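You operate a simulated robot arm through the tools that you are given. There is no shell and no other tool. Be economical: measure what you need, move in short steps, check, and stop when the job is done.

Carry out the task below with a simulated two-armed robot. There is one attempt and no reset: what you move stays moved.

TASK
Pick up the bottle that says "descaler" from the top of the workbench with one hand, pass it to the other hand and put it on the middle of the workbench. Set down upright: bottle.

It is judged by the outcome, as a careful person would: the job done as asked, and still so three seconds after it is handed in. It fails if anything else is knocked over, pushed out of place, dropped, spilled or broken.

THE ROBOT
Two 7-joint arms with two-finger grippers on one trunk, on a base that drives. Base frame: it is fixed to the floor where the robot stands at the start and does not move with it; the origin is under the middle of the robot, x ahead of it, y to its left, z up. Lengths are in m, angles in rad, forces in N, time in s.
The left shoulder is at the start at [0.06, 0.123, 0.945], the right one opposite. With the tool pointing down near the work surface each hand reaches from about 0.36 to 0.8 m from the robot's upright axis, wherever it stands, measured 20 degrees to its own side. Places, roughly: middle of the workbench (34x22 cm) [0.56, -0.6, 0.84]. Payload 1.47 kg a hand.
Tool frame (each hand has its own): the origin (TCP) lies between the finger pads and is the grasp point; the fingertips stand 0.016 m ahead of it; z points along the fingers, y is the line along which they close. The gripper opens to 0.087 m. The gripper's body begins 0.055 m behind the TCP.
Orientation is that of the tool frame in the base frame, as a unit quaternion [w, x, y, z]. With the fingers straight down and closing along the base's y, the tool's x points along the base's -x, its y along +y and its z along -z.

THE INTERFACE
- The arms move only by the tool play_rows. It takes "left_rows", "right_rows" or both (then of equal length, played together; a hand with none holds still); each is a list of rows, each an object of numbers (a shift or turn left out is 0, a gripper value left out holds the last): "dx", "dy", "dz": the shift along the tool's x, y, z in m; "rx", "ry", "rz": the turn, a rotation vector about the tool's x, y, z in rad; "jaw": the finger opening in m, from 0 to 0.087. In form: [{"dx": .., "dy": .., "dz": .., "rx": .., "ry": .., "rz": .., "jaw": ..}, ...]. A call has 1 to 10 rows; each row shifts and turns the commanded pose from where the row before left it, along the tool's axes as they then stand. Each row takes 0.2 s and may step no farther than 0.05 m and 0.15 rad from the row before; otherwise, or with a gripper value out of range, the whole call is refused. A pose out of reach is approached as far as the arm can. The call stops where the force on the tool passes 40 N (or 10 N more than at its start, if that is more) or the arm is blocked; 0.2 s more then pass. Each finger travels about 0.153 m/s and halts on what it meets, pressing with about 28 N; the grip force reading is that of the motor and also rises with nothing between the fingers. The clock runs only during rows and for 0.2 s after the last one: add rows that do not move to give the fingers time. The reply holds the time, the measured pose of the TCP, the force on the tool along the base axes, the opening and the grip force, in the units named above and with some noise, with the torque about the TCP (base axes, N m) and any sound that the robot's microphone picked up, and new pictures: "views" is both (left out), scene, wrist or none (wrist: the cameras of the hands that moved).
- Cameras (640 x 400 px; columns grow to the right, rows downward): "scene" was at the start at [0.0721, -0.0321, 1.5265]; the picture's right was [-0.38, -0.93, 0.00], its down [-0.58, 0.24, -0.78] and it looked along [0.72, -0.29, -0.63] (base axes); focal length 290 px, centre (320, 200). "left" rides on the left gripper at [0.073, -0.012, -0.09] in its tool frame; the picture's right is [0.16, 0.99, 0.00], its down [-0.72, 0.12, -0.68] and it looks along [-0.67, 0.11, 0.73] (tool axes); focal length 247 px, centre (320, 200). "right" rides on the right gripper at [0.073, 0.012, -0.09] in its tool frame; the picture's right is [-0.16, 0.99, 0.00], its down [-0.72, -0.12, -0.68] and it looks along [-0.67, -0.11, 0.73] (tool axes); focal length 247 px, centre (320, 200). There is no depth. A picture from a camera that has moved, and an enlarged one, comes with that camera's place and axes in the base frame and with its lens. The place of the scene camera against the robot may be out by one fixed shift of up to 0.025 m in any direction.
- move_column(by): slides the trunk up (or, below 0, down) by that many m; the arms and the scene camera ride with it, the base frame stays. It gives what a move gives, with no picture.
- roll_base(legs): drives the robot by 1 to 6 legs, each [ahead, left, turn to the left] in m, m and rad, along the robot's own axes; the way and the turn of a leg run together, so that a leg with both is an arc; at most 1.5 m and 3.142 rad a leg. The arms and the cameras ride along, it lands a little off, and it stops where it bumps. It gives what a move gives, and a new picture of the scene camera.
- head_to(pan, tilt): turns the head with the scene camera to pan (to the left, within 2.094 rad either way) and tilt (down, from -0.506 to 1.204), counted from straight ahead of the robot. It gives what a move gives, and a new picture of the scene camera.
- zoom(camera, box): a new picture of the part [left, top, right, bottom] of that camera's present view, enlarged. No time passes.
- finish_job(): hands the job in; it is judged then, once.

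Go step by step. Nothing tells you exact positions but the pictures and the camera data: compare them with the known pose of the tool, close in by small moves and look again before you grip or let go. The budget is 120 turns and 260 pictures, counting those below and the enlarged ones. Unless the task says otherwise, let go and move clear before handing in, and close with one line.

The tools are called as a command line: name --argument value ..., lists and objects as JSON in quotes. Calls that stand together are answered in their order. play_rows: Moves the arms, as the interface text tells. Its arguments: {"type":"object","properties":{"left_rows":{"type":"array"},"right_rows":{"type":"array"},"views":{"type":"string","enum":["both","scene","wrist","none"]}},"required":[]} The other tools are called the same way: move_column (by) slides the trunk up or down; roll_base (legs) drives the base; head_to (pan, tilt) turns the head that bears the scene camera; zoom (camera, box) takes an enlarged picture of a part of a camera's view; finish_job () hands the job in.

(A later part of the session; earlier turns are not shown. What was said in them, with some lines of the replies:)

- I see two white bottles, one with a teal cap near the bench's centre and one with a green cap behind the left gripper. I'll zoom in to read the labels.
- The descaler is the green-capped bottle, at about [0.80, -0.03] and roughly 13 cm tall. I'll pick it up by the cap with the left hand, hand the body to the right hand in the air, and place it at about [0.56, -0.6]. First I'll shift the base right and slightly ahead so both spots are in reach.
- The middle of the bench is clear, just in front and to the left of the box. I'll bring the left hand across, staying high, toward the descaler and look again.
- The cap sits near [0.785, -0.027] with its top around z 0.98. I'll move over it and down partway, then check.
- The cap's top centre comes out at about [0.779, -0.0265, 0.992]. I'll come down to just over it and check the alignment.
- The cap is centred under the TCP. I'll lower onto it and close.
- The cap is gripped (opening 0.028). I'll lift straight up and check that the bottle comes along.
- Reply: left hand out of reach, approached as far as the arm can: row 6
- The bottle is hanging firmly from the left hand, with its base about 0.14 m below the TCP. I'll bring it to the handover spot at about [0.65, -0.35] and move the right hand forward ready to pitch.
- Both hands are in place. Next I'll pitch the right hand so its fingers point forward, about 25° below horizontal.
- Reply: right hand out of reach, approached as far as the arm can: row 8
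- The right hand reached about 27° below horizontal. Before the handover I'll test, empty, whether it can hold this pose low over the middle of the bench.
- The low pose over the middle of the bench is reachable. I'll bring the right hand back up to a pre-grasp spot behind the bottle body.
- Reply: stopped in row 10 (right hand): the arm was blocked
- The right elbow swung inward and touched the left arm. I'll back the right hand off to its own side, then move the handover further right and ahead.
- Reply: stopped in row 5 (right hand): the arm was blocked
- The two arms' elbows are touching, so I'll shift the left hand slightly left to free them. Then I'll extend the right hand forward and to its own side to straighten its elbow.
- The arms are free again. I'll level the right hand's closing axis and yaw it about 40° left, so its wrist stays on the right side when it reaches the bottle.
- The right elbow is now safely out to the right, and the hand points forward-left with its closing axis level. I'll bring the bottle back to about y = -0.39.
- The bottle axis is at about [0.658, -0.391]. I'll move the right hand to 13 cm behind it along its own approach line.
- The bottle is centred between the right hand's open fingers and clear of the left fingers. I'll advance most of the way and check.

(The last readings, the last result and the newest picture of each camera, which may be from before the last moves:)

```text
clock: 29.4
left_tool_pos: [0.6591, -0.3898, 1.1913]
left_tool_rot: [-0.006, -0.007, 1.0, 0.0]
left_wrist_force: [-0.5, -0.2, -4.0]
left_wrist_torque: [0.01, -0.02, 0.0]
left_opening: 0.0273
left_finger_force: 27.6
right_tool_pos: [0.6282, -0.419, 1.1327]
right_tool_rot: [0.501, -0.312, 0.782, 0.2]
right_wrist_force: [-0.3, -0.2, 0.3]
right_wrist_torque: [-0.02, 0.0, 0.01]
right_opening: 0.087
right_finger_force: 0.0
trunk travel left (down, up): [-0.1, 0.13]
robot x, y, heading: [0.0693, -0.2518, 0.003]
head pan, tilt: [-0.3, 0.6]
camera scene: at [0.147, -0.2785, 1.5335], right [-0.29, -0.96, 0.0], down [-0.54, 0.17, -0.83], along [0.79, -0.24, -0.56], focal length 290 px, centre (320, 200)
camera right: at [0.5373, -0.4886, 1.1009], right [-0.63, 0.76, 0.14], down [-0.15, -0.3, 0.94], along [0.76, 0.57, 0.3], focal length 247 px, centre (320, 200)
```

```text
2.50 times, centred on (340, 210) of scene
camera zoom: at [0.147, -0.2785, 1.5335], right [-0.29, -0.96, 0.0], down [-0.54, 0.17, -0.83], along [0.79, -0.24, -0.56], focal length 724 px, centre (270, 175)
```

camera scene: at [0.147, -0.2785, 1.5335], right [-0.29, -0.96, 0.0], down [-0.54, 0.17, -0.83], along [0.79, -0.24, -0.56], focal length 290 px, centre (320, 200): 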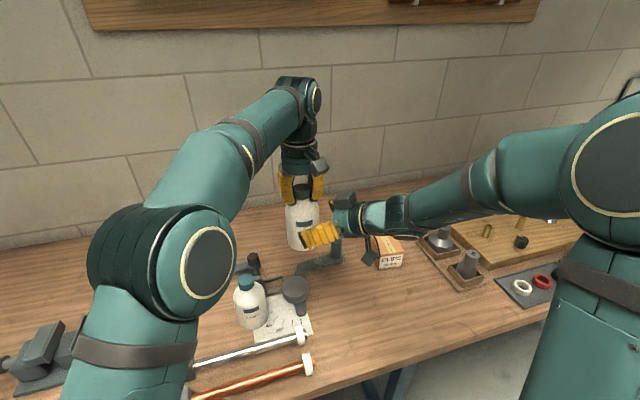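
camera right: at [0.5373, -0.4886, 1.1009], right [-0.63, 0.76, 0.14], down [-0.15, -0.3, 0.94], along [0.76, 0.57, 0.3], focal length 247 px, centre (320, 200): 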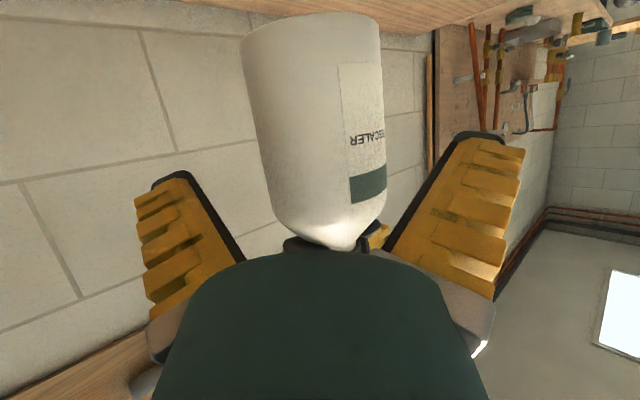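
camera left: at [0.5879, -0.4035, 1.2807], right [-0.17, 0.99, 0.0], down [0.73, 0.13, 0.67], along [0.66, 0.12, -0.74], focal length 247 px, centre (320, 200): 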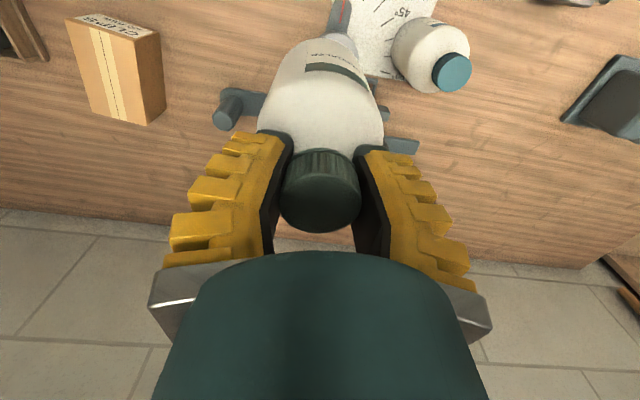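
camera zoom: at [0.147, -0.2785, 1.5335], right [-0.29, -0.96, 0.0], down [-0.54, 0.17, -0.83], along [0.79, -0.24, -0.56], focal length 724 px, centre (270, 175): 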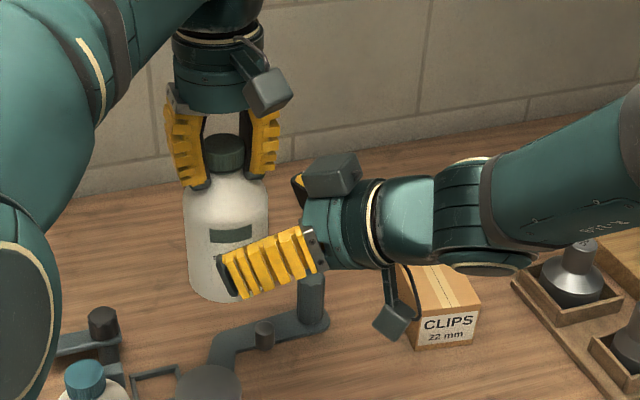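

A block on top of the right gripper would come close to the left hand's near finger. I'll yaw the left hand about 43°, turning the bottle about its own axis, so its fingers sit crosswise to the right hand's approach.

play_rows --left_rows '[{"rz": -0.1}, {"rz": -0.13}, {"rz": -0.13}, {"rz": -0.13}, {"rz": -0.13}, {"rz": -0.13}, {}]'

zoom --camera "scene" --box '[240, 130, 440, 290]'

```text
clock: 31.1
left_tool_pos: [0.659, -0.3905, 1.1888]
left_tool_rot: [-0.005, -0.373, 0.928, 0.002]
left_wrist_force: [0.8, 0.0, -4.0]
left_wrist_torque: [0.03, 0.03, -0.01]
left_opening: 0.0274
left_finger_force: 28.0
right_tool_pos: [0.6286, -0.4186, 1.1312]
right_tool_rot: [0.501, -0.312, 0.783, 0.198]
right_wrist_force: [-0.5, -0.3, -0.1]
right_wrist_torque: [-0.03, 0.01, 0.03]
right_opening: 0.0871
right_finger_force: 0.1
trunk travel left (down, up): [-0.1, 0.13]
robot x, y, heading: [0.0751, -0.2541, 0.003]
head pan, tilt: [-0.3, 0.6]
camera scene: at [0.1474, -0.2783, 1.5335], right [-0.29, -0.96, 0.0], down [-0.54, 0.17, -0.82], along [0.79, -0.24, -0.57], focal length 290 px, centre (320, 200)
camera left: at [0.6152, -0.4495, 1.2791], right [-0.8, 0.6, 0.01], down [0.45, 0.58, 0.67], along [0.4, 0.54, -0.74], focal length 247 px, centre (320, 200)
```

scene: 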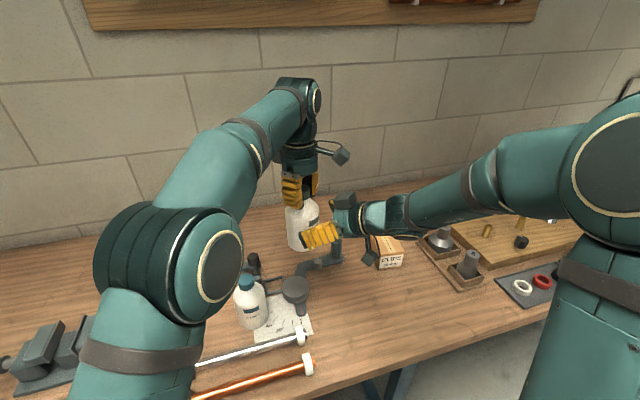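
left: 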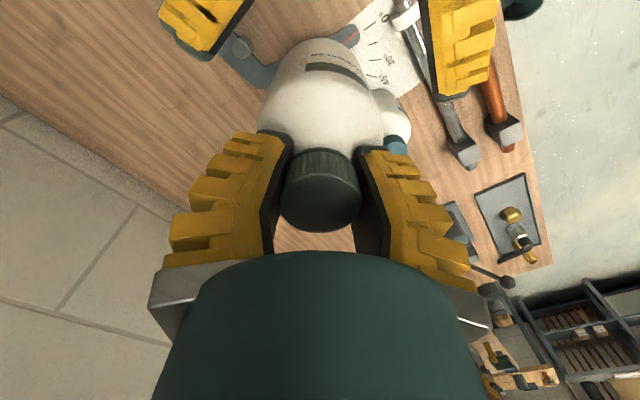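

```text
2.50 times, centred on (340, 210) of scene
camera zoom: at [0.1474, -0.2783, 1.5335], right [-0.29, -0.96, 0.0], down [-0.54, 0.17, -0.82], along [0.79, -0.24, -0.57], focal length 724 px, centre (270, 175)
```

zoom: 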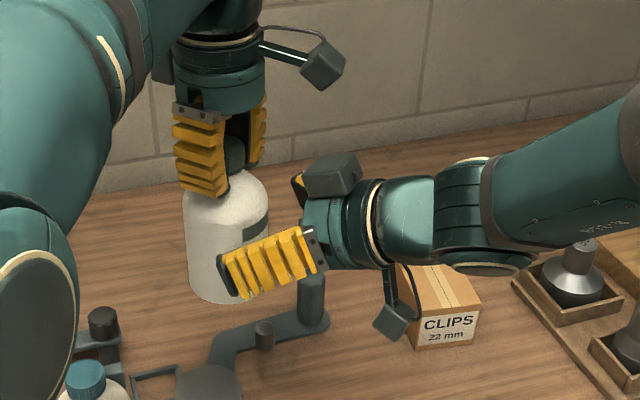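

The path is clear and the bottle is centred between the right fingers. I'll advance the last 3.5 cm.

play_rows --right_rows '[{"dz": 0.015}, {"dz": 0.012}, {"dz": 0.009}, {}]'

zoom --camera "scene" --box '[240, 130, 440, 290]'

```text
clock: 32.0
left_tool_pos: [0.6593, -0.3899, 1.1899]
left_tool_rot: [-0.005, -0.373, 0.928, 0.002]
left_wrist_force: [0.4, 0.9, -3.6]
left_wrist_torque: [-0.02, -0.02, -0.02]
left_opening: 0.0272
left_finger_force: 28.1
right_tool_pos: [0.6524, -0.3957, 1.1162]
right_tool_rot: [0.501, -0.312, 0.783, 0.198]
right_wrist_force: [0.7, 0.0, 0.3]
right_wrist_torque: [-0.03, 0.0, 0.01]
right_opening: 0.0872
right_finger_force: 0.1
trunk travel left (down, up): [-0.1, 0.13]
robot x, y, heading: [0.0683, -0.2487, 0.005]
head pan, tilt: [-0.3, 0.6]
camera scene: at [0.1472, -0.2784, 1.5335], right [-0.29, -0.96, 0.0], down [-0.54, 0.17, -0.82], along [0.79, -0.24, -0.57], focal length 290 px, centre (320, 200)
camera right: at [0.5611, -0.4665, 1.0867], right [-0.63, 0.76, 0.14], down [-0.15, -0.3, 0.94], along [0.76, 0.57, 0.3], focal length 247 px, centre (320, 200)
```

scene: 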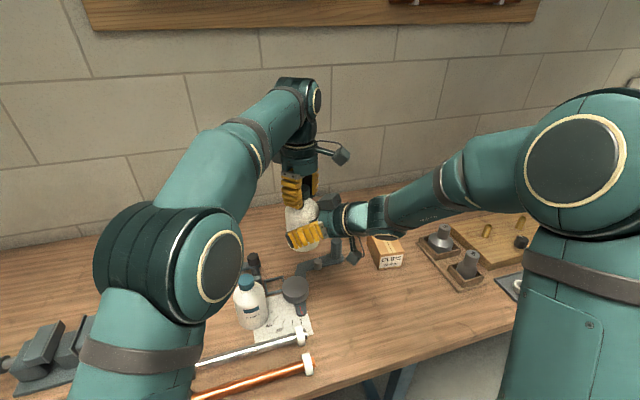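
right: 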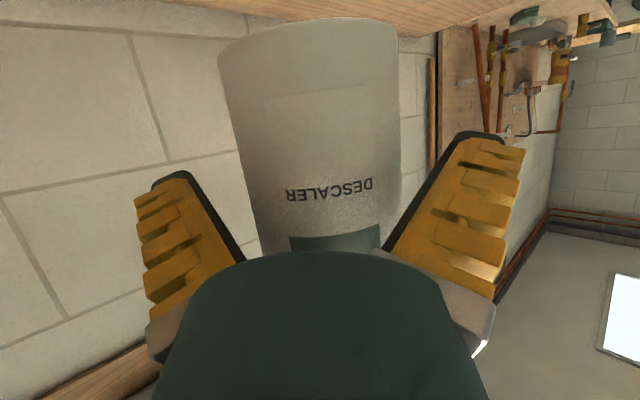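

```text
2.50 times, centred on (340, 210) of scene
camera zoom: at [0.1472, -0.2784, 1.5335], right [-0.29, -0.96, 0.0], down [-0.54, 0.17, -0.82], along [0.79, -0.24, -0.57], focal length 724 px, centre (270, 175)
```

zoom: 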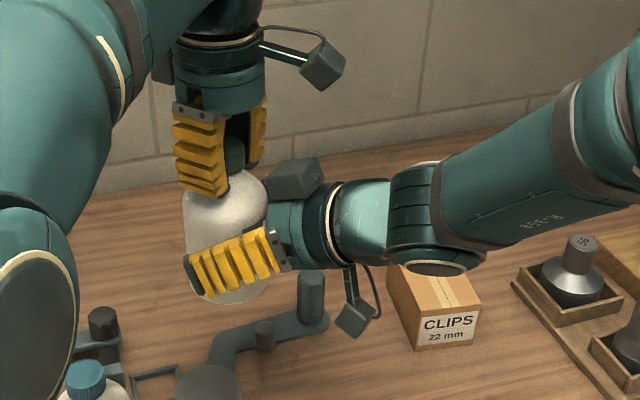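

There was no contact on the way in and the body is centred. I'll close the right hand gently.

play_rows --right_rows '[{"jaw": 0.075}, {"jaw": 0.065}, {"jaw": 0.055}, {"jaw": 0.045}, {"jaw": 0.035}, {}, {}]'

zoom --camera "scene" --box '[240, 130, 440, 290]'

```text
clock: 33.6
left_tool_pos: [0.6593, -0.3901, 1.1901]
left_tool_rot: [-0.005, -0.373, 0.928, 0.002]
left_wrist_force: [11.4, -6.2, -4.9]
left_wrist_torque: [-0.12, -0.47, 0.12]
left_opening: 0.0269
left_finger_force: 27.8
right_tool_pos: [0.652, -0.3968, 1.1165]
right_tool_rot: [0.501, -0.311, 0.783, 0.198]
right_wrist_force: [-10.9, 5.6, 0.3]
right_wrist_torque: [-0.31, -0.4, 0.01]
right_opening: 0.067
right_finger_force: 27.8
trunk travel left (down, up): [-0.1, 0.13]
robot x, y, heading: [0.0726, -0.2528, 0.004]
head pan, tilt: [-0.3, 0.6]
camera scene: at [0.1474, -0.2784, 1.5335], right [-0.29, -0.96, 0.0], down [-0.54, 0.17, -0.82], along [0.79, -0.24, -0.57], focal length 290 px, centre (320, 200)
camera right: at [0.561, -0.4661, 1.0866], right [-0.63, 0.76, 0.14], down [-0.15, -0.3, 0.94], along [0.76, 0.57, 0.3], focal length 247 px, centre (320, 200)
```

scene: 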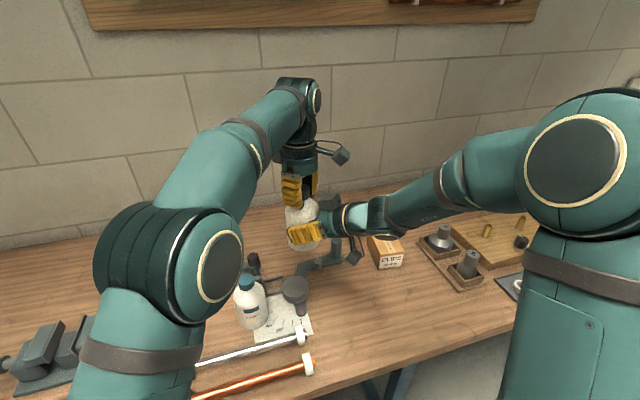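
right: 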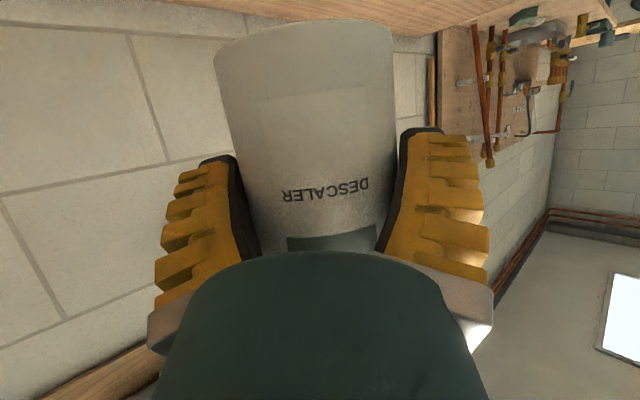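

```text
2.50 times, centred on (340, 210) of scene
camera zoom: at [0.1474, -0.2784, 1.5335], right [-0.29, -0.96, 0.0], down [-0.54, 0.17, -0.82], along [0.79, -0.24, -0.57], focal length 724 px, centre (270, 175)
```

zoom: 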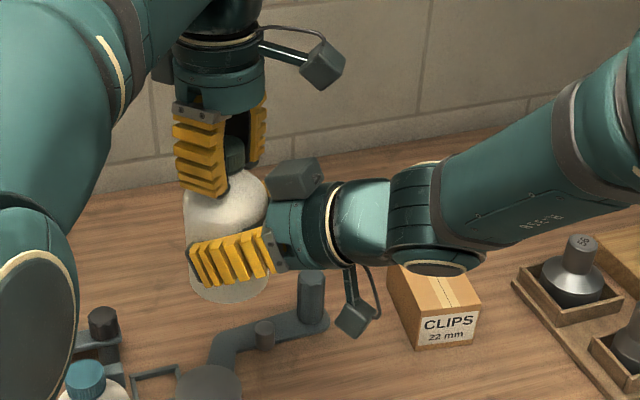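

Gripped at 0.067 m, with about 12 N of sideways load between the hands. I'll shift the right hand a little along its closing axis to relieve that.

play_rows --right_rows '[{"dy": 0.003}, {}]' --views "none"

```text
clock: 34.2
left_tool_pos: [0.6575, -0.39, 1.1892]
left_tool_rot: [-0.007, -0.372, 0.928, 0.003]
left_wrist_force: [-2.3, 1.2, -1.3]
left_wrist_torque: [-0.09, 0.0, -0.04]
left_opening: 0.027
left_finger_force: 27.7
right_tool_pos: [0.6497, -0.3962, 1.1165]
right_tool_rot: [0.502, -0.31, 0.783, 0.197]
right_wrist_force: [2.6, -1.2, 0.7]
right_wrist_torque: [0.13, 0.17, 0.01]
right_opening: 0.0666
right_finger_force: 28.3
trunk travel left (down, up): [-0.1, 0.13]
robot x, y, heading: [0.0675, -0.2515, 0.0]
head pan, tilt: [-0.3, 0.6]
```

The load is nearly gone. I'll release the cap with the left hand and check that the right hand holds the bottle.

play_rows --left_rows '[{"jaw": 0.035}, {"jaw": 0.045}, {"jaw": 0.06}, {}, {}]'

zoom --camera "scene" --box '[240, 130, 440, 290]'

```text
clock: 35.5
left_tool_pos: [0.6576, -0.391, 1.1897]
left_tool_rot: [-0.005, -0.373, 0.928, 0.003]
left_wrist_force: [0.6, 0.6, -0.8]
left_wrist_torque: [0.0, 0.04, 0.02]
left_opening: 0.0645
left_finger_force: 3.1
right_tool_pos: [0.6503, -0.3945, 1.1167]
right_tool_rot: [0.501, -0.312, 0.783, 0.198]
right_wrist_force: [0.3, 0.3, -0.1]
right_wrist_torque: [-0.03, 0.05, 0.06]
right_opening: 0.0648
right_finger_force: 28.2
trunk travel left (down, up): [-0.1, 0.13]
robot x, y, heading: [0.07, -0.2547, 0.001]
head pan, tilt: [-0.3, 0.6]
camera scene: at [0.1474, -0.2784, 1.5335], right [-0.29, -0.96, 0.0], down [-0.54, 0.17, -0.82], along [0.79, -0.24, -0.57], focal length 290 px, centre (320, 200)
camera left: at [0.6152, -0.4493, 1.2791], right [-0.8, 0.6, 0.01], down [0.45, 0.58, 0.67], along [0.4, 0.54, -0.74], focal length 247 px, centre (320, 200)
```

scene: 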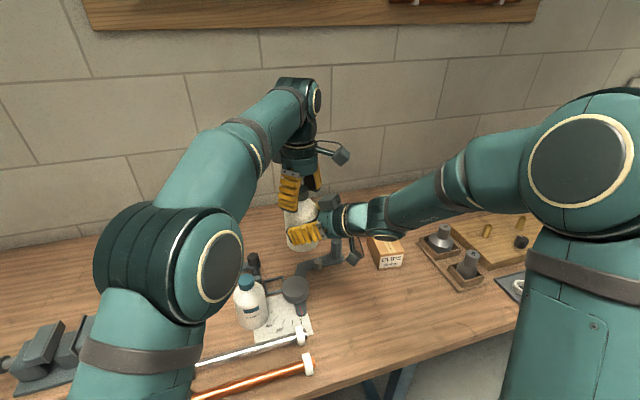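
left: 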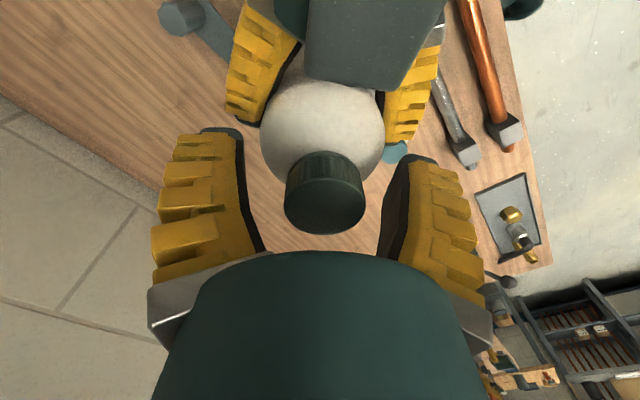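

```text
2.50 times, centred on (340, 210) of scene
camera zoom: at [0.1474, -0.2784, 1.5335], right [-0.29, -0.96, 0.0], down [-0.54, 0.17, -0.82], along [0.79, -0.24, -0.57], focal length 724 px, centre (270, 175)
```

zoom: 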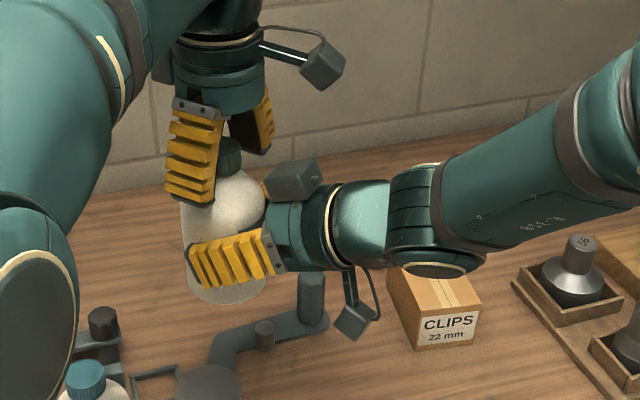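

The bottle seems held, but the right wrist shows no weight yet. I'll wait a moment and re-read before moving the left hand.

play_rows --left_rows '[{}, {}, {}]' --right_rows '[{}, {}, {}]' --views "wrist"

```text
clock: 36.2
left_tool_pos: [0.6575, -0.3905, 1.1895]
left_tool_rot: [-0.006, -0.373, 0.928, 0.002]
left_wrist_force: [0.1, -0.6, 0.1]
left_wrist_torque: [-0.02, 0.0, 0.02]
left_opening: 0.0647
left_finger_force: 2.9
right_tool_pos: [0.6501, -0.3963, 1.1175]
right_tool_rot: [0.501, -0.312, 0.783, 0.198]
right_wrist_force: [-0.3, 0.5, -0.4]
right_wrist_torque: [-0.03, 0.0, 0.03]
right_opening: 0.0649
right_finger_force: 28.1
trunk travel left (down, up): [-0.1, 0.13]
robot x, y, heading: [0.0717, -0.2527, 0.005]
head pan, tilt: [-0.3, 0.6]
camera right: at [0.5591, -0.4648, 1.0869], right [-0.63, 0.76, 0.14], down [-0.15, -0.3, 0.94], along [0.76, 0.57, 0.3], focal length 247 px, centre (320, 200)
camera left: at [0.6152, -0.4494, 1.2791], right [-0.8, 0.6, 0.01], down [0.45, 0.58, 0.67], along [0.4, 0.54, -0.74], focal length 247 px, centre (320, 200)
```

right: 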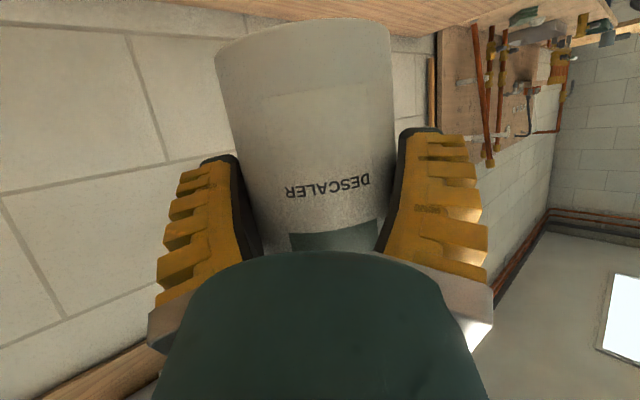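
left: 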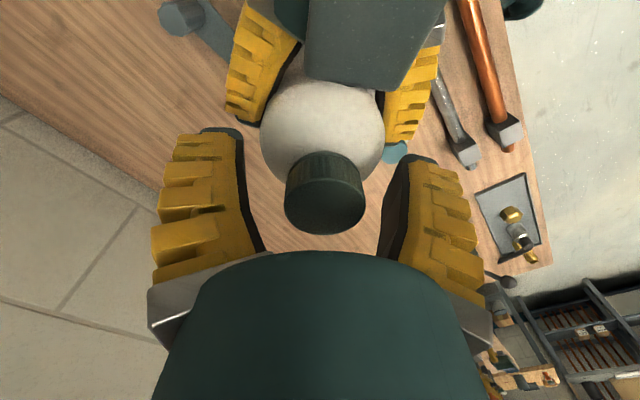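

The reading is stable and the bottle hasn't shifted. I'll raise the left hand straight up off the cap, then draw it away to the left.

play_rows --left_rows '[{"dz": -0.01}, {"dz": -0.02}, {"dz": -0.02}, {"dz": -0.02}, {}]'

```text
clock: 37.5
left_tool_pos: [0.6541, -0.3859, 1.2541]
left_tool_rot: [-0.006, -0.373, 0.928, 0.003]
left_wrist_force: [-0.4, 0.2, 0.6]
left_wrist_torque: [0.04, 0.01, 0.01]
left_opening: 0.0648
left_finger_force: 3.7
left hand out of reach, approached as far as the arm can: row 4
right_tool_pos: [0.6505, -0.3952, 1.1169]
right_tool_rot: [0.501, -0.311, 0.783, 0.198]
right_wrist_force: [-0.2, 0.5, 0.7]
right_wrist_torque: [-0.07, 0.01, 0.02]
right_opening: 0.0648
right_finger_force: 28.0
trunk travel left (down, up): [-0.1, 0.13]
robot x, y, heading: [0.0664, -0.2563, 0.004]
head pan, tilt: [-0.3, 0.6]
camera scene: at [0.1475, -0.2785, 1.5335], right [-0.29, -0.96, 0.0], down [-0.54, 0.17, -0.82], along [0.79, -0.24, -0.57], focal length 290 px, centre (320, 200)
camera left: at [0.6114, -0.4449, 1.3442], right [-0.8, 0.6, 0.01], down [0.45, 0.58, 0.67], along [0.4, 0.54, -0.74], focal length 247 px, centre (320, 200)
```

scene: 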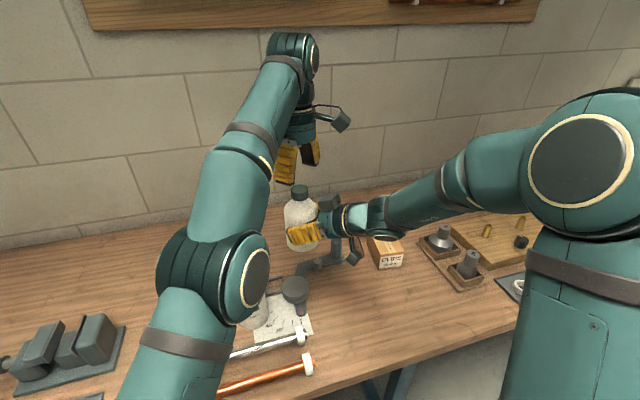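
left: 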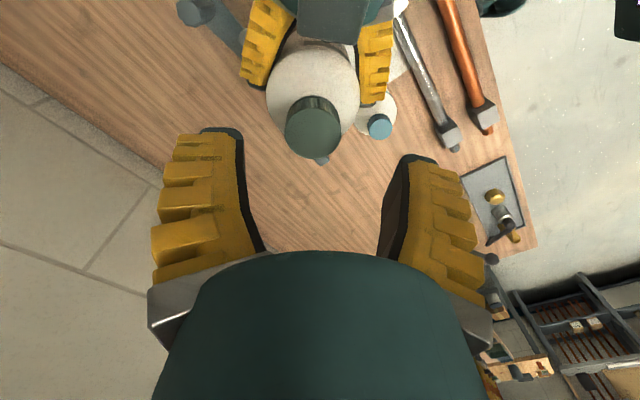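

The bottle is held alone by the right hand. I'll draw the left hand away to the left.

play_rows --left_rows '[{"dx": -0.029, "dy": 0.031}, {"dx": -0.029, "dy": 0.031}, {"dx": -0.029, "dy": 0.031}, {"dx": -0.029, "dy": 0.031}, {"dx": -0.029, "dy": 0.031}, {"dx": -0.029, "dy": 0.031}, {}]' --views "scene"

zoom --camera "scene" --box '[240, 150, 440, 310]'

```text
clock: 39.0
left_tool_pos: [0.6521, -0.1306, 1.2549]
left_tool_rot: [-0.006, -0.372, 0.928, 0.002]
left_wrist_force: [0.0, -0.5, -0.6]
left_wrist_torque: [0.06, 0.0, 0.0]
left_opening: 0.0647
left_finger_force: 3.3
right_tool_pos: [0.649, -0.3962, 1.117]
right_tool_rot: [0.501, -0.311, 0.783, 0.198]
right_wrist_force: [0.8, -0.6, 0.0]
right_wrist_torque: [-0.01, 0.06, -0.01]
right_opening: 0.0647
right_finger_force: 28.0
trunk travel left (down, up): [-0.1, 0.13]
robot x, y, heading: [0.0706, -0.2545, -0.003]
head pan, tilt: [-0.3, 0.6]
camera scene: at [0.1475, -0.2791, 1.5334], right [-0.29, -0.96, 0.0], down [-0.54, 0.17, -0.82], along [0.79, -0.24, -0.57], focal length 290 px, centre (320, 200)
```

scene: 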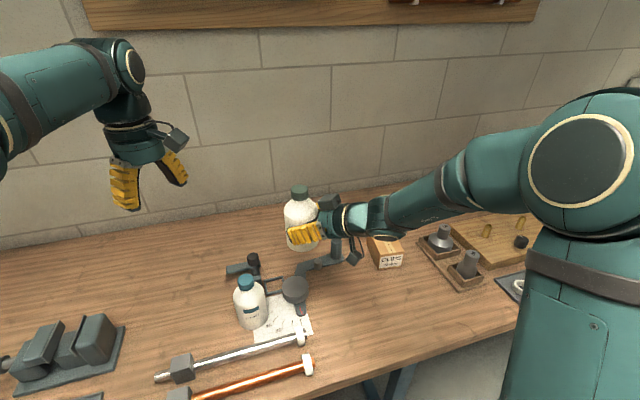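

```text
2.50 times, centred on (340, 230) of scene
camera zoom: at [0.1475, -0.2791, 1.5334], right [-0.29, -0.96, 0.0], down [-0.54, 0.17, -0.82], along [0.79, -0.24, -0.57], focal length 724 px, centre (270, 125)
```

zoom: 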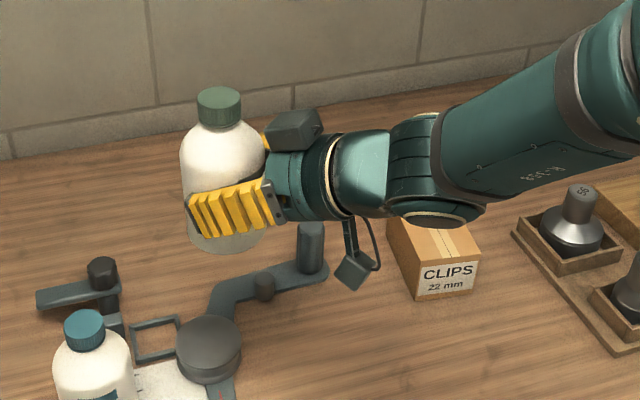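

The bottle is upright and secure. I'll carry it toward the middle of the bench, to about [0.56, -0.58], staying well above the surface.

play_rows --right_rows '[{"dx": 0.0107, "dy": -0.0043, "dz": -0.0088}, {"dx": 0.0217, "dy": -0.0087, "dz": -0.0178}, {"dx": 0.0217, "dy": -0.0087, "dz": -0.0178}, {"dx": 0.0217, "dy": -0.0087, "dz": -0.0178}, {"dx": 0.0217, "dy": -0.0087, "dz": -0.0178}, {"dx": 0.0217, "dy": -0.0087, "dz": -0.0178}, {"dx": 0.0217, "dy": -0.0087, "dz": -0.0178}, {"dx": 0.0217, "dy": -0.0087, "dz": -0.0178}, {"dx": 0.0107, "dy": -0.0043, "dz": -0.0088}, {}]'

head_to --pan -0.55 --tilt 0.85

```text
clock: 41.2
left_tool_pos: [0.652, -0.1311, 1.2561]
left_tool_rot: [-0.005, -0.373, 0.928, 0.003]
left_wrist_force: [-0.1, 0.0, 0.9]
left_wrist_torque: [-0.01, 0.02, 0.02]
left_opening: 0.0646
left_finger_force: 3.0
right_tool_pos: [0.5518, -0.5856, 1.0202]
right_tool_rot: [0.501, -0.312, 0.782, 0.199]
right_wrist_force: [0.6, -0.2, -0.7]
right_wrist_torque: [-0.02, 0.0, 0.0]
right_opening: 0.0644
right_finger_force: 28.0
trunk travel left (down, up): [-0.1, 0.13]
robot x, y, heading: [0.0723, -0.249, 0.004]
head pan, tilt: [-0.3, 0.6]
camera scene: at [0.1473, -0.2784, 1.5335], right [-0.29, -0.96, 0.0], down [-0.54, 0.17, -0.82], along [0.79, -0.24, -0.57], focal length 290 px, centre (320, 200)
camera right: at [0.4601, -0.6544, 0.9895], right [-0.63, 0.76, 0.14], down [-0.15, -0.3, 0.94], along [0.76, 0.57, 0.3], focal length 247 px, centre (320, 200)
```

scene: 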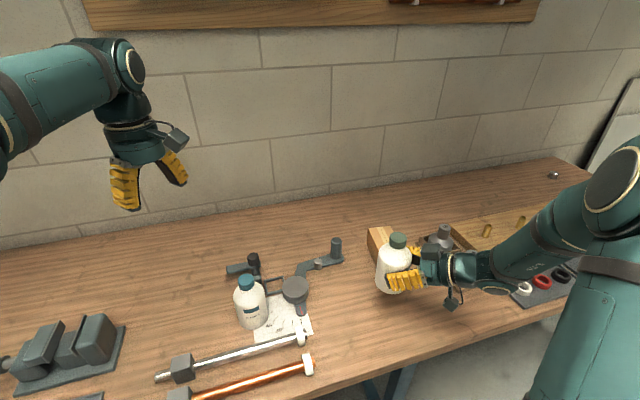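
right: 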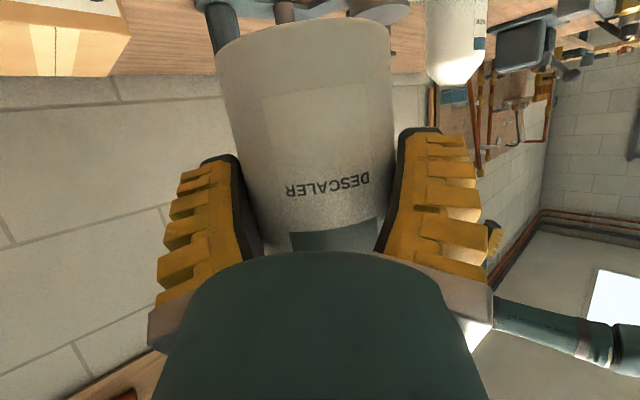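

```text
clock: 42.0
left_tool_pos: [0.6518, -0.1307, 1.2542]
left_tool_rot: [-0.005, -0.373, 0.928, 0.002]
left_wrist_force: [-0.2, -0.6, 0.5]
left_wrist_torque: [0.01, 0.03, 0.0]
left_opening: 0.0648
left_finger_force: 3.2
right_tool_pos: [0.5522, -0.5853, 1.0198]
right_tool_rot: [0.501, -0.312, 0.783, 0.198]
right_wrist_force: [0.0, -0.5, 0.0]
right_wrist_torque: [-0.09, 0.0, -0.02]
right_opening: 0.0642
right_finger_force: 28.6
trunk travel left (down, up): [-0.1, 0.13]
robot x, y, heading: [0.0707, -0.2516, -0.004]
head pan, tilt: [-0.55, 0.85]
camera scene: at [0.1296, -0.2931, 1.5126], right [-0.52, -0.85, 0.0], down [-0.64, 0.39, -0.66], along [0.56, -0.34, -0.75], focal length 290 px, centre (320, 200)
```

scene: 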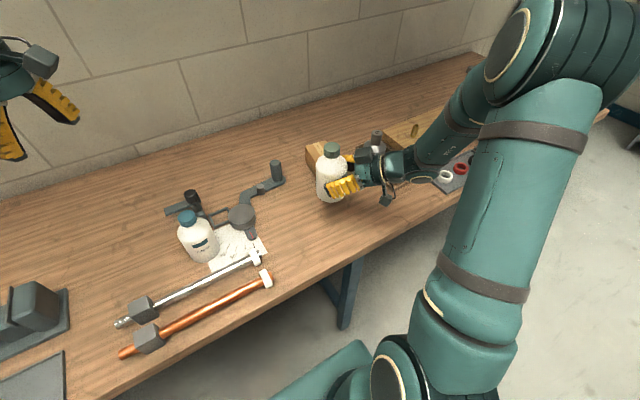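

The bottle is above a clear patch at about [0.558, -0.58]. I'll lower it to about 2 cm over the bench.

play_rows --right_rows '[{"dx": 0.0204, "dz": 0.0095}, {"dx": 0.0204, "dz": 0.0095}, {"dx": 0.0204, "dz": 0.0095}, {"dx": 0.0159, "dz": 0.0073}, {}]' --views "scene"

zoom --camera "scene" --box '[260, 130, 460, 290]'

```text
clock: 43.2
left_tool_pos: [0.6505, -0.1309, 1.2554]
left_tool_rot: [-0.006, -0.373, 0.928, 0.003]
left_wrist_force: [0.9, -0.4, 0.5]
left_wrist_torque: [-0.02, 0.0, -0.01]
left_opening: 0.0647
left_finger_force: 3.2
right_tool_pos: [0.5511, -0.5838, 0.935]
right_tool_rot: [0.501, -0.312, 0.782, 0.198]
right_wrist_force: [-0.1, -1.1, 0.4]
right_wrist_torque: [-0.05, 0.06, 0.02]
right_opening: 0.0641
right_finger_force: 27.7
trunk travel left (down, up): [-0.1, 0.13]
robot x, y, heading: [0.0684, -0.2512, -0.003]
head pan, tilt: [-0.55, 0.85]
camera scene: at [0.1294, -0.293, 1.5126], right [-0.52, -0.85, 0.0], down [-0.64, 0.39, -0.66], along [0.56, -0.34, -0.75], focal length 290 px, centre (320, 200)
```

scene: 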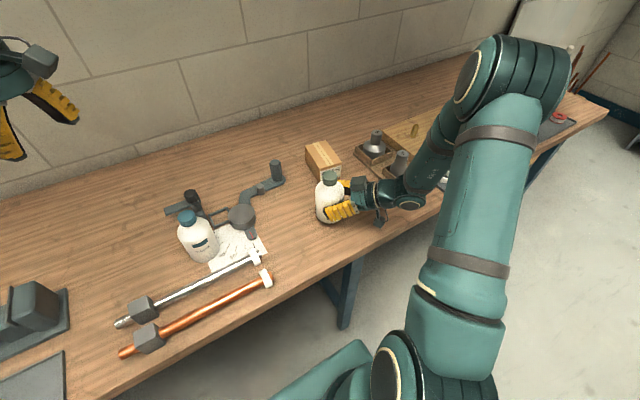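

```text
2.50 times, centred on (360, 210) of scene
camera zoom: at [0.1294, -0.293, 1.5126], right [-0.52, -0.85, 0.0], down [-0.64, 0.39, -0.66], along [0.56, -0.34, -0.75], focal length 724 px, centre (220, 175)
```

zoom: 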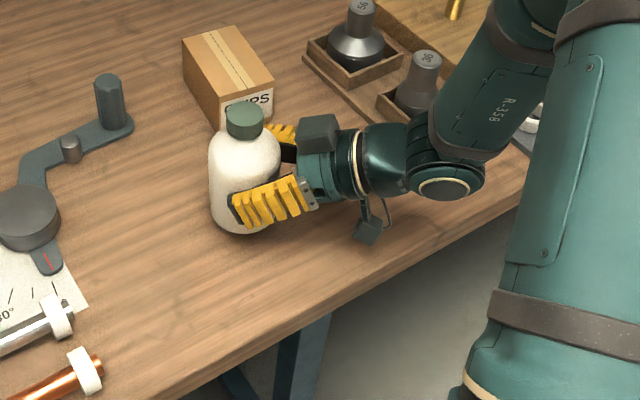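

About 2–3 cm of gap remain and the camera cube still clears the bench. I'll lower in small steps, watching the force.

play_rows --right_rows '[{"dx": 0.0064, "dz": 0.003}, {"dx": 0.0064, "dz": 0.003}, {"dx": 0.0045, "dz": 0.0021}, {}]' --views "none"

zoom --camera "scene" --box '[280, 150, 420, 260]'

```text
clock: 44.2
left_tool_pos: [0.6514, -0.1301, 1.2549]
left_tool_rot: [-0.005, -0.372, 0.928, 0.003]
left_wrist_force: [-0.1, -0.2, -0.1]
left_wrist_torque: [0.0, -0.01, 0.0]
left_opening: 0.0644
left_finger_force: 3.2
right_tool_pos: [0.5506, -0.584, 0.9154]
right_tool_rot: [0.501, -0.312, 0.782, 0.199]
right_wrist_force: [-1.0, 0.0, -0.1]
right_wrist_torque: [-0.01, 0.03, 0.04]
right_opening: 0.0642
right_finger_force: 28.3
trunk travel left (down, up): [-0.1, 0.13]
robot x, y, heading: [0.0693, -0.2503, 0.008]
head pan, tilt: [-0.55, 0.85]
```

```text
3.64 times, centred on (350, 205) of scene
camera zoom: at [0.1295, -0.2931, 1.5126], right [-0.52, -0.85, 0.0], down [-0.64, 0.39, -0.66], along [0.56, -0.34, -0.75], focal length 1053 px, centre (211, 182)
```

zoom: 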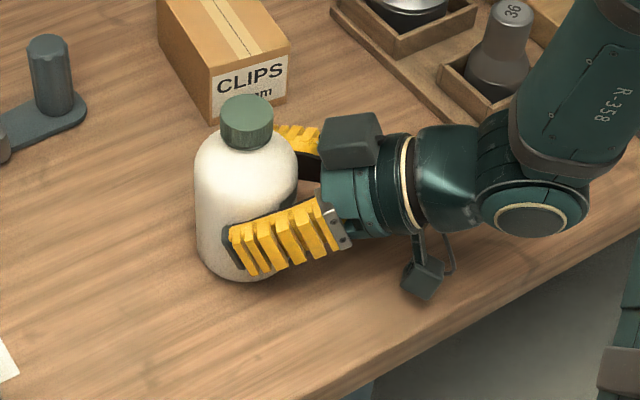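

Nearly down. I'll continue in 2–3 mm steps until contact.

play_rows --right_rows '[{"dx": 0.0023, "dz": 0.0011}, {"dx": 0.0023, "dz": 0.0011}, {}]' --views "none"

```text
clock: 45.0
left_tool_pos: [0.6513, -0.13, 1.2538]
left_tool_rot: [-0.006, -0.373, 0.928, 0.002]
left_wrist_force: [-0.1, 0.0, -0.2]
left_wrist_torque: [-0.02, 0.01, 0.02]
left_opening: 0.0649
left_finger_force: 3.1
right_tool_pos: [0.5505, -0.5838, 0.9109]
right_tool_rot: [0.501, -0.311, 0.783, 0.198]
right_wrist_force: [0.3, 0.1, 0.9]
right_wrist_torque: [-0.04, 0.02, -0.03]
right_opening: 0.064
right_finger_force: 27.9
trunk travel left (down, up): [-0.1, 0.13]
robot x, y, heading: [0.0707, -0.2538, 0.005]
head pan, tilt: [-0.55, 0.85]
```

play_rows --right_rows '[{"dx": 0.0018, "dz": 0.0008}, {"dx": 0.0018, "dz": 0.0008}, {}]' --views "none"

zoom --camera "scene" --box '[290, 170, 390, 250]'

```text
clock: 45.8
left_tool_pos: [0.6505, -0.1314, 1.2549]
left_tool_rot: [-0.006, -0.373, 0.928, 0.002]
left_wrist_force: [-0.4, 0.3, 0.8]
left_wrist_torque: [0.01, 0.01, 0.02]
left_opening: 0.0646
left_finger_force: 3.5
right_tool_pos: [0.5509, -0.5849, 0.909]
right_tool_rot: [0.502, -0.312, 0.782, 0.198]
right_wrist_force: [-2.8, -5.9, 11.8]
right_wrist_torque: [0.13, -0.17, -0.01]
right_opening: 0.0637
right_finger_force: 28.0
trunk travel left (down, up): [-0.1, 0.13]
robot x, y, heading: [0.0703, -0.2551, -0.003]
head pan, tilt: [-0.55, 0.85]
```

```text
5.00 times, centred on (340, 210) of scene
camera zoom: at [0.1281, -0.2931, 1.5128], right [-0.52, -0.85, 0.0], down [-0.64, 0.39, -0.66], along [0.56, -0.34, -0.75], focal length 1448 px, centre (220, 150)
```

zoom: 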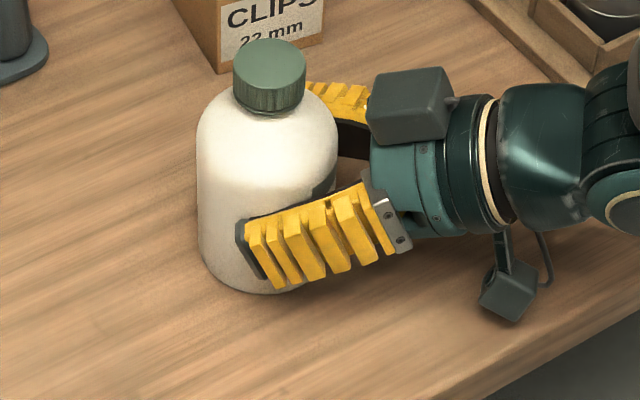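

Contact with the bench shows as about 12 N upward. The bottle is upright, so I'll open the fingers slowly.

play_rows --right_rows '[{"jaw": 0.066}, {"jaw": 0.07}, {"jaw": 0.076}, {"jaw": 0.082}, {"jaw": 0.087}, {}, {}]'

zoom --camera "scene" --box '[290, 170, 390, 250]'

```text
clock: 47.4
left_tool_pos: [0.6512, -0.1317, 1.2544]
left_tool_rot: [-0.006, -0.373, 0.928, 0.003]
left_wrist_force: [-0.3, -0.4, -0.4]
left_wrist_torque: [0.03, -0.01, -0.01]
left_opening: 0.0647
left_finger_force: 3.4
right_tool_pos: [0.5505, -0.5839, 0.9075]
right_tool_rot: [0.501, -0.312, 0.783, 0.198]
right_wrist_force: [-0.1, -0.1, -1.0]
right_wrist_torque: [-0.01, -0.01, -0.03]
right_opening: 0.0871
right_finger_force: 0.0
trunk travel left (down, up): [-0.1, 0.13]
robot x, y, heading: [0.0674, -0.2539, 0.005]
head pan, tilt: [-0.55, 0.85]
camera scene: at [0.1293, -0.293, 1.5126], right [-0.52, -0.85, 0.0], down [-0.64, 0.39, -0.66], along [0.56, -0.34, -0.75], focal length 290 px, centre (320, 200)
camera right: at [0.4601, -0.6531, 0.8766], right [-0.63, 0.76, 0.14], down [-0.15, -0.3, 0.94], along [0.76, 0.57, 0.3], focal length 247 px, centre (320, 200)
```

scene: 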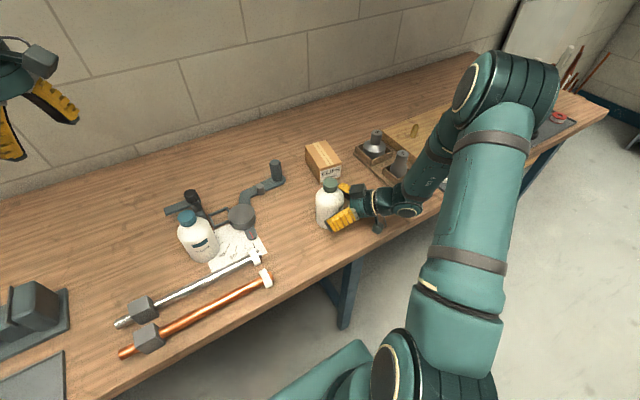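
right: 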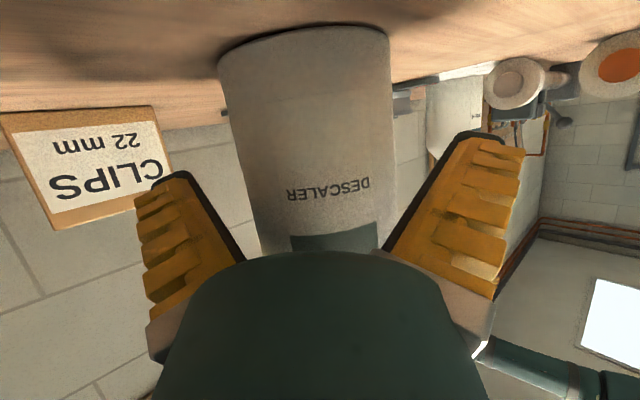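

```text
5.00 times, centred on (340, 210) of scene
camera zoom: at [0.1293, -0.293, 1.5126], right [-0.52, -0.85, 0.0], down [-0.64, 0.39, -0.66], along [0.56, -0.34, -0.75], focal length 1448 px, centre (220, 150)
```

zoom: 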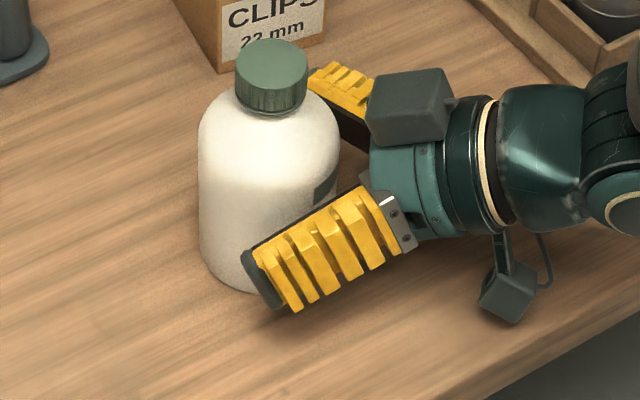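

The bottle stands free between the open fingers. I'll back the hand straight out along its own axis.

play_rows --right_rows '[{"dz": -0.01}, {"dz": -0.015}, {"dz": -0.02}, {"dz": -0.025}, {"dz": -0.025}, {"dz": -0.025}, {}]'

zoom --camera "scene" --box '[260, 130, 460, 290]'

```text
clock: 49.0
left_tool_pos: [0.6515, -0.1299, 1.2546]
left_tool_rot: [-0.005, -0.373, 0.928, 0.002]
left_wrist_force: [0.3, 0.5, 0.1]
left_wrist_torque: [0.0, -0.01, 0.01]
left_opening: 0.0645
left_finger_force: 3.3
right_tool_pos: [0.472, -0.6595, 0.956]
right_tool_rot: [0.5, -0.312, 0.783, 0.198]
right_wrist_force: [-0.6, 0.5, 0.6]
right_wrist_torque: [-0.02, 0.01, -0.01]
right_opening: 0.087
right_finger_force: 0.0
trunk travel left (down, up): [-0.1, 0.13]
robot x, y, heading: [0.0708, -0.2511, 0.002]
head pan, tilt: [-0.55, 0.85]
camera scene: at [0.1296, -0.2929, 1.5126], right [-0.52, -0.85, 0.0], down [-0.64, 0.39, -0.66], along [0.56, -0.34, -0.75], focal length 290 px, centre (320, 200)
camera right: at [0.3813, -0.7287, 0.9262], right [-0.63, 0.76, 0.14], down [-0.15, -0.3, 0.94], along [0.76, 0.57, 0.3], focal length 247 px, centre (320, 200)
```

scene: 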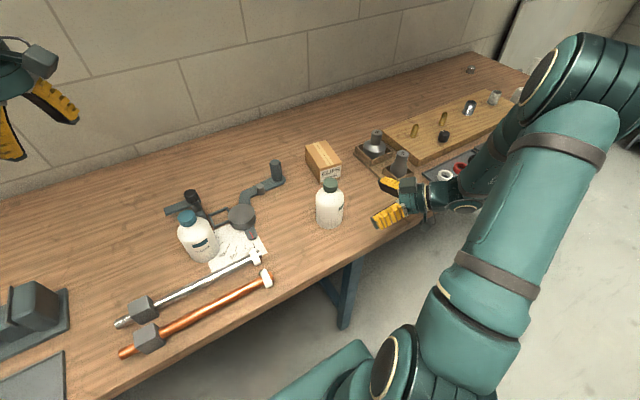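
right: 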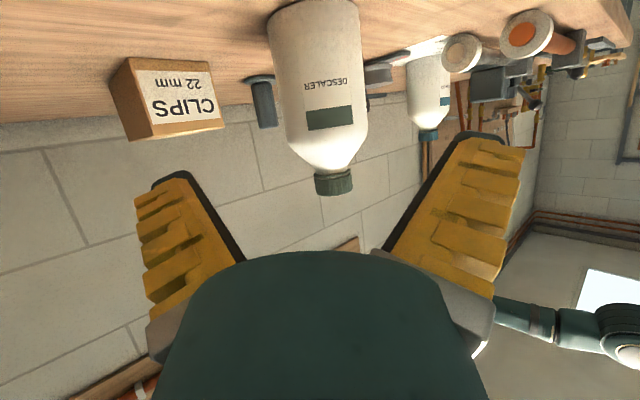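

```text
2.50 times, centred on (360, 210) of scene
camera zoom: at [0.1296, -0.2929, 1.5126], right [-0.52, -0.85, 0.0], down [-0.64, 0.39, -0.66], along [0.56, -0.34, -0.75], focal length 724 px, centre (220, 175)
```

zoom: 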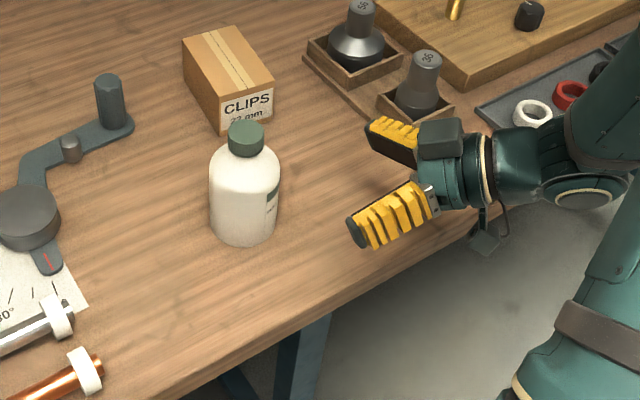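

The descaler bottle stands upright at about [0.557, -0.578], near the middle of the bench. Both hands are clear and nothing else looks disturbed, so I'll hand the job in.

finish_job

```text
The job is handed in.
```

The descaler bottle was picked up with the left hand, passed to the right hand in the air, and set down upright near the middle of the workbench; nothing else looked disturbed.
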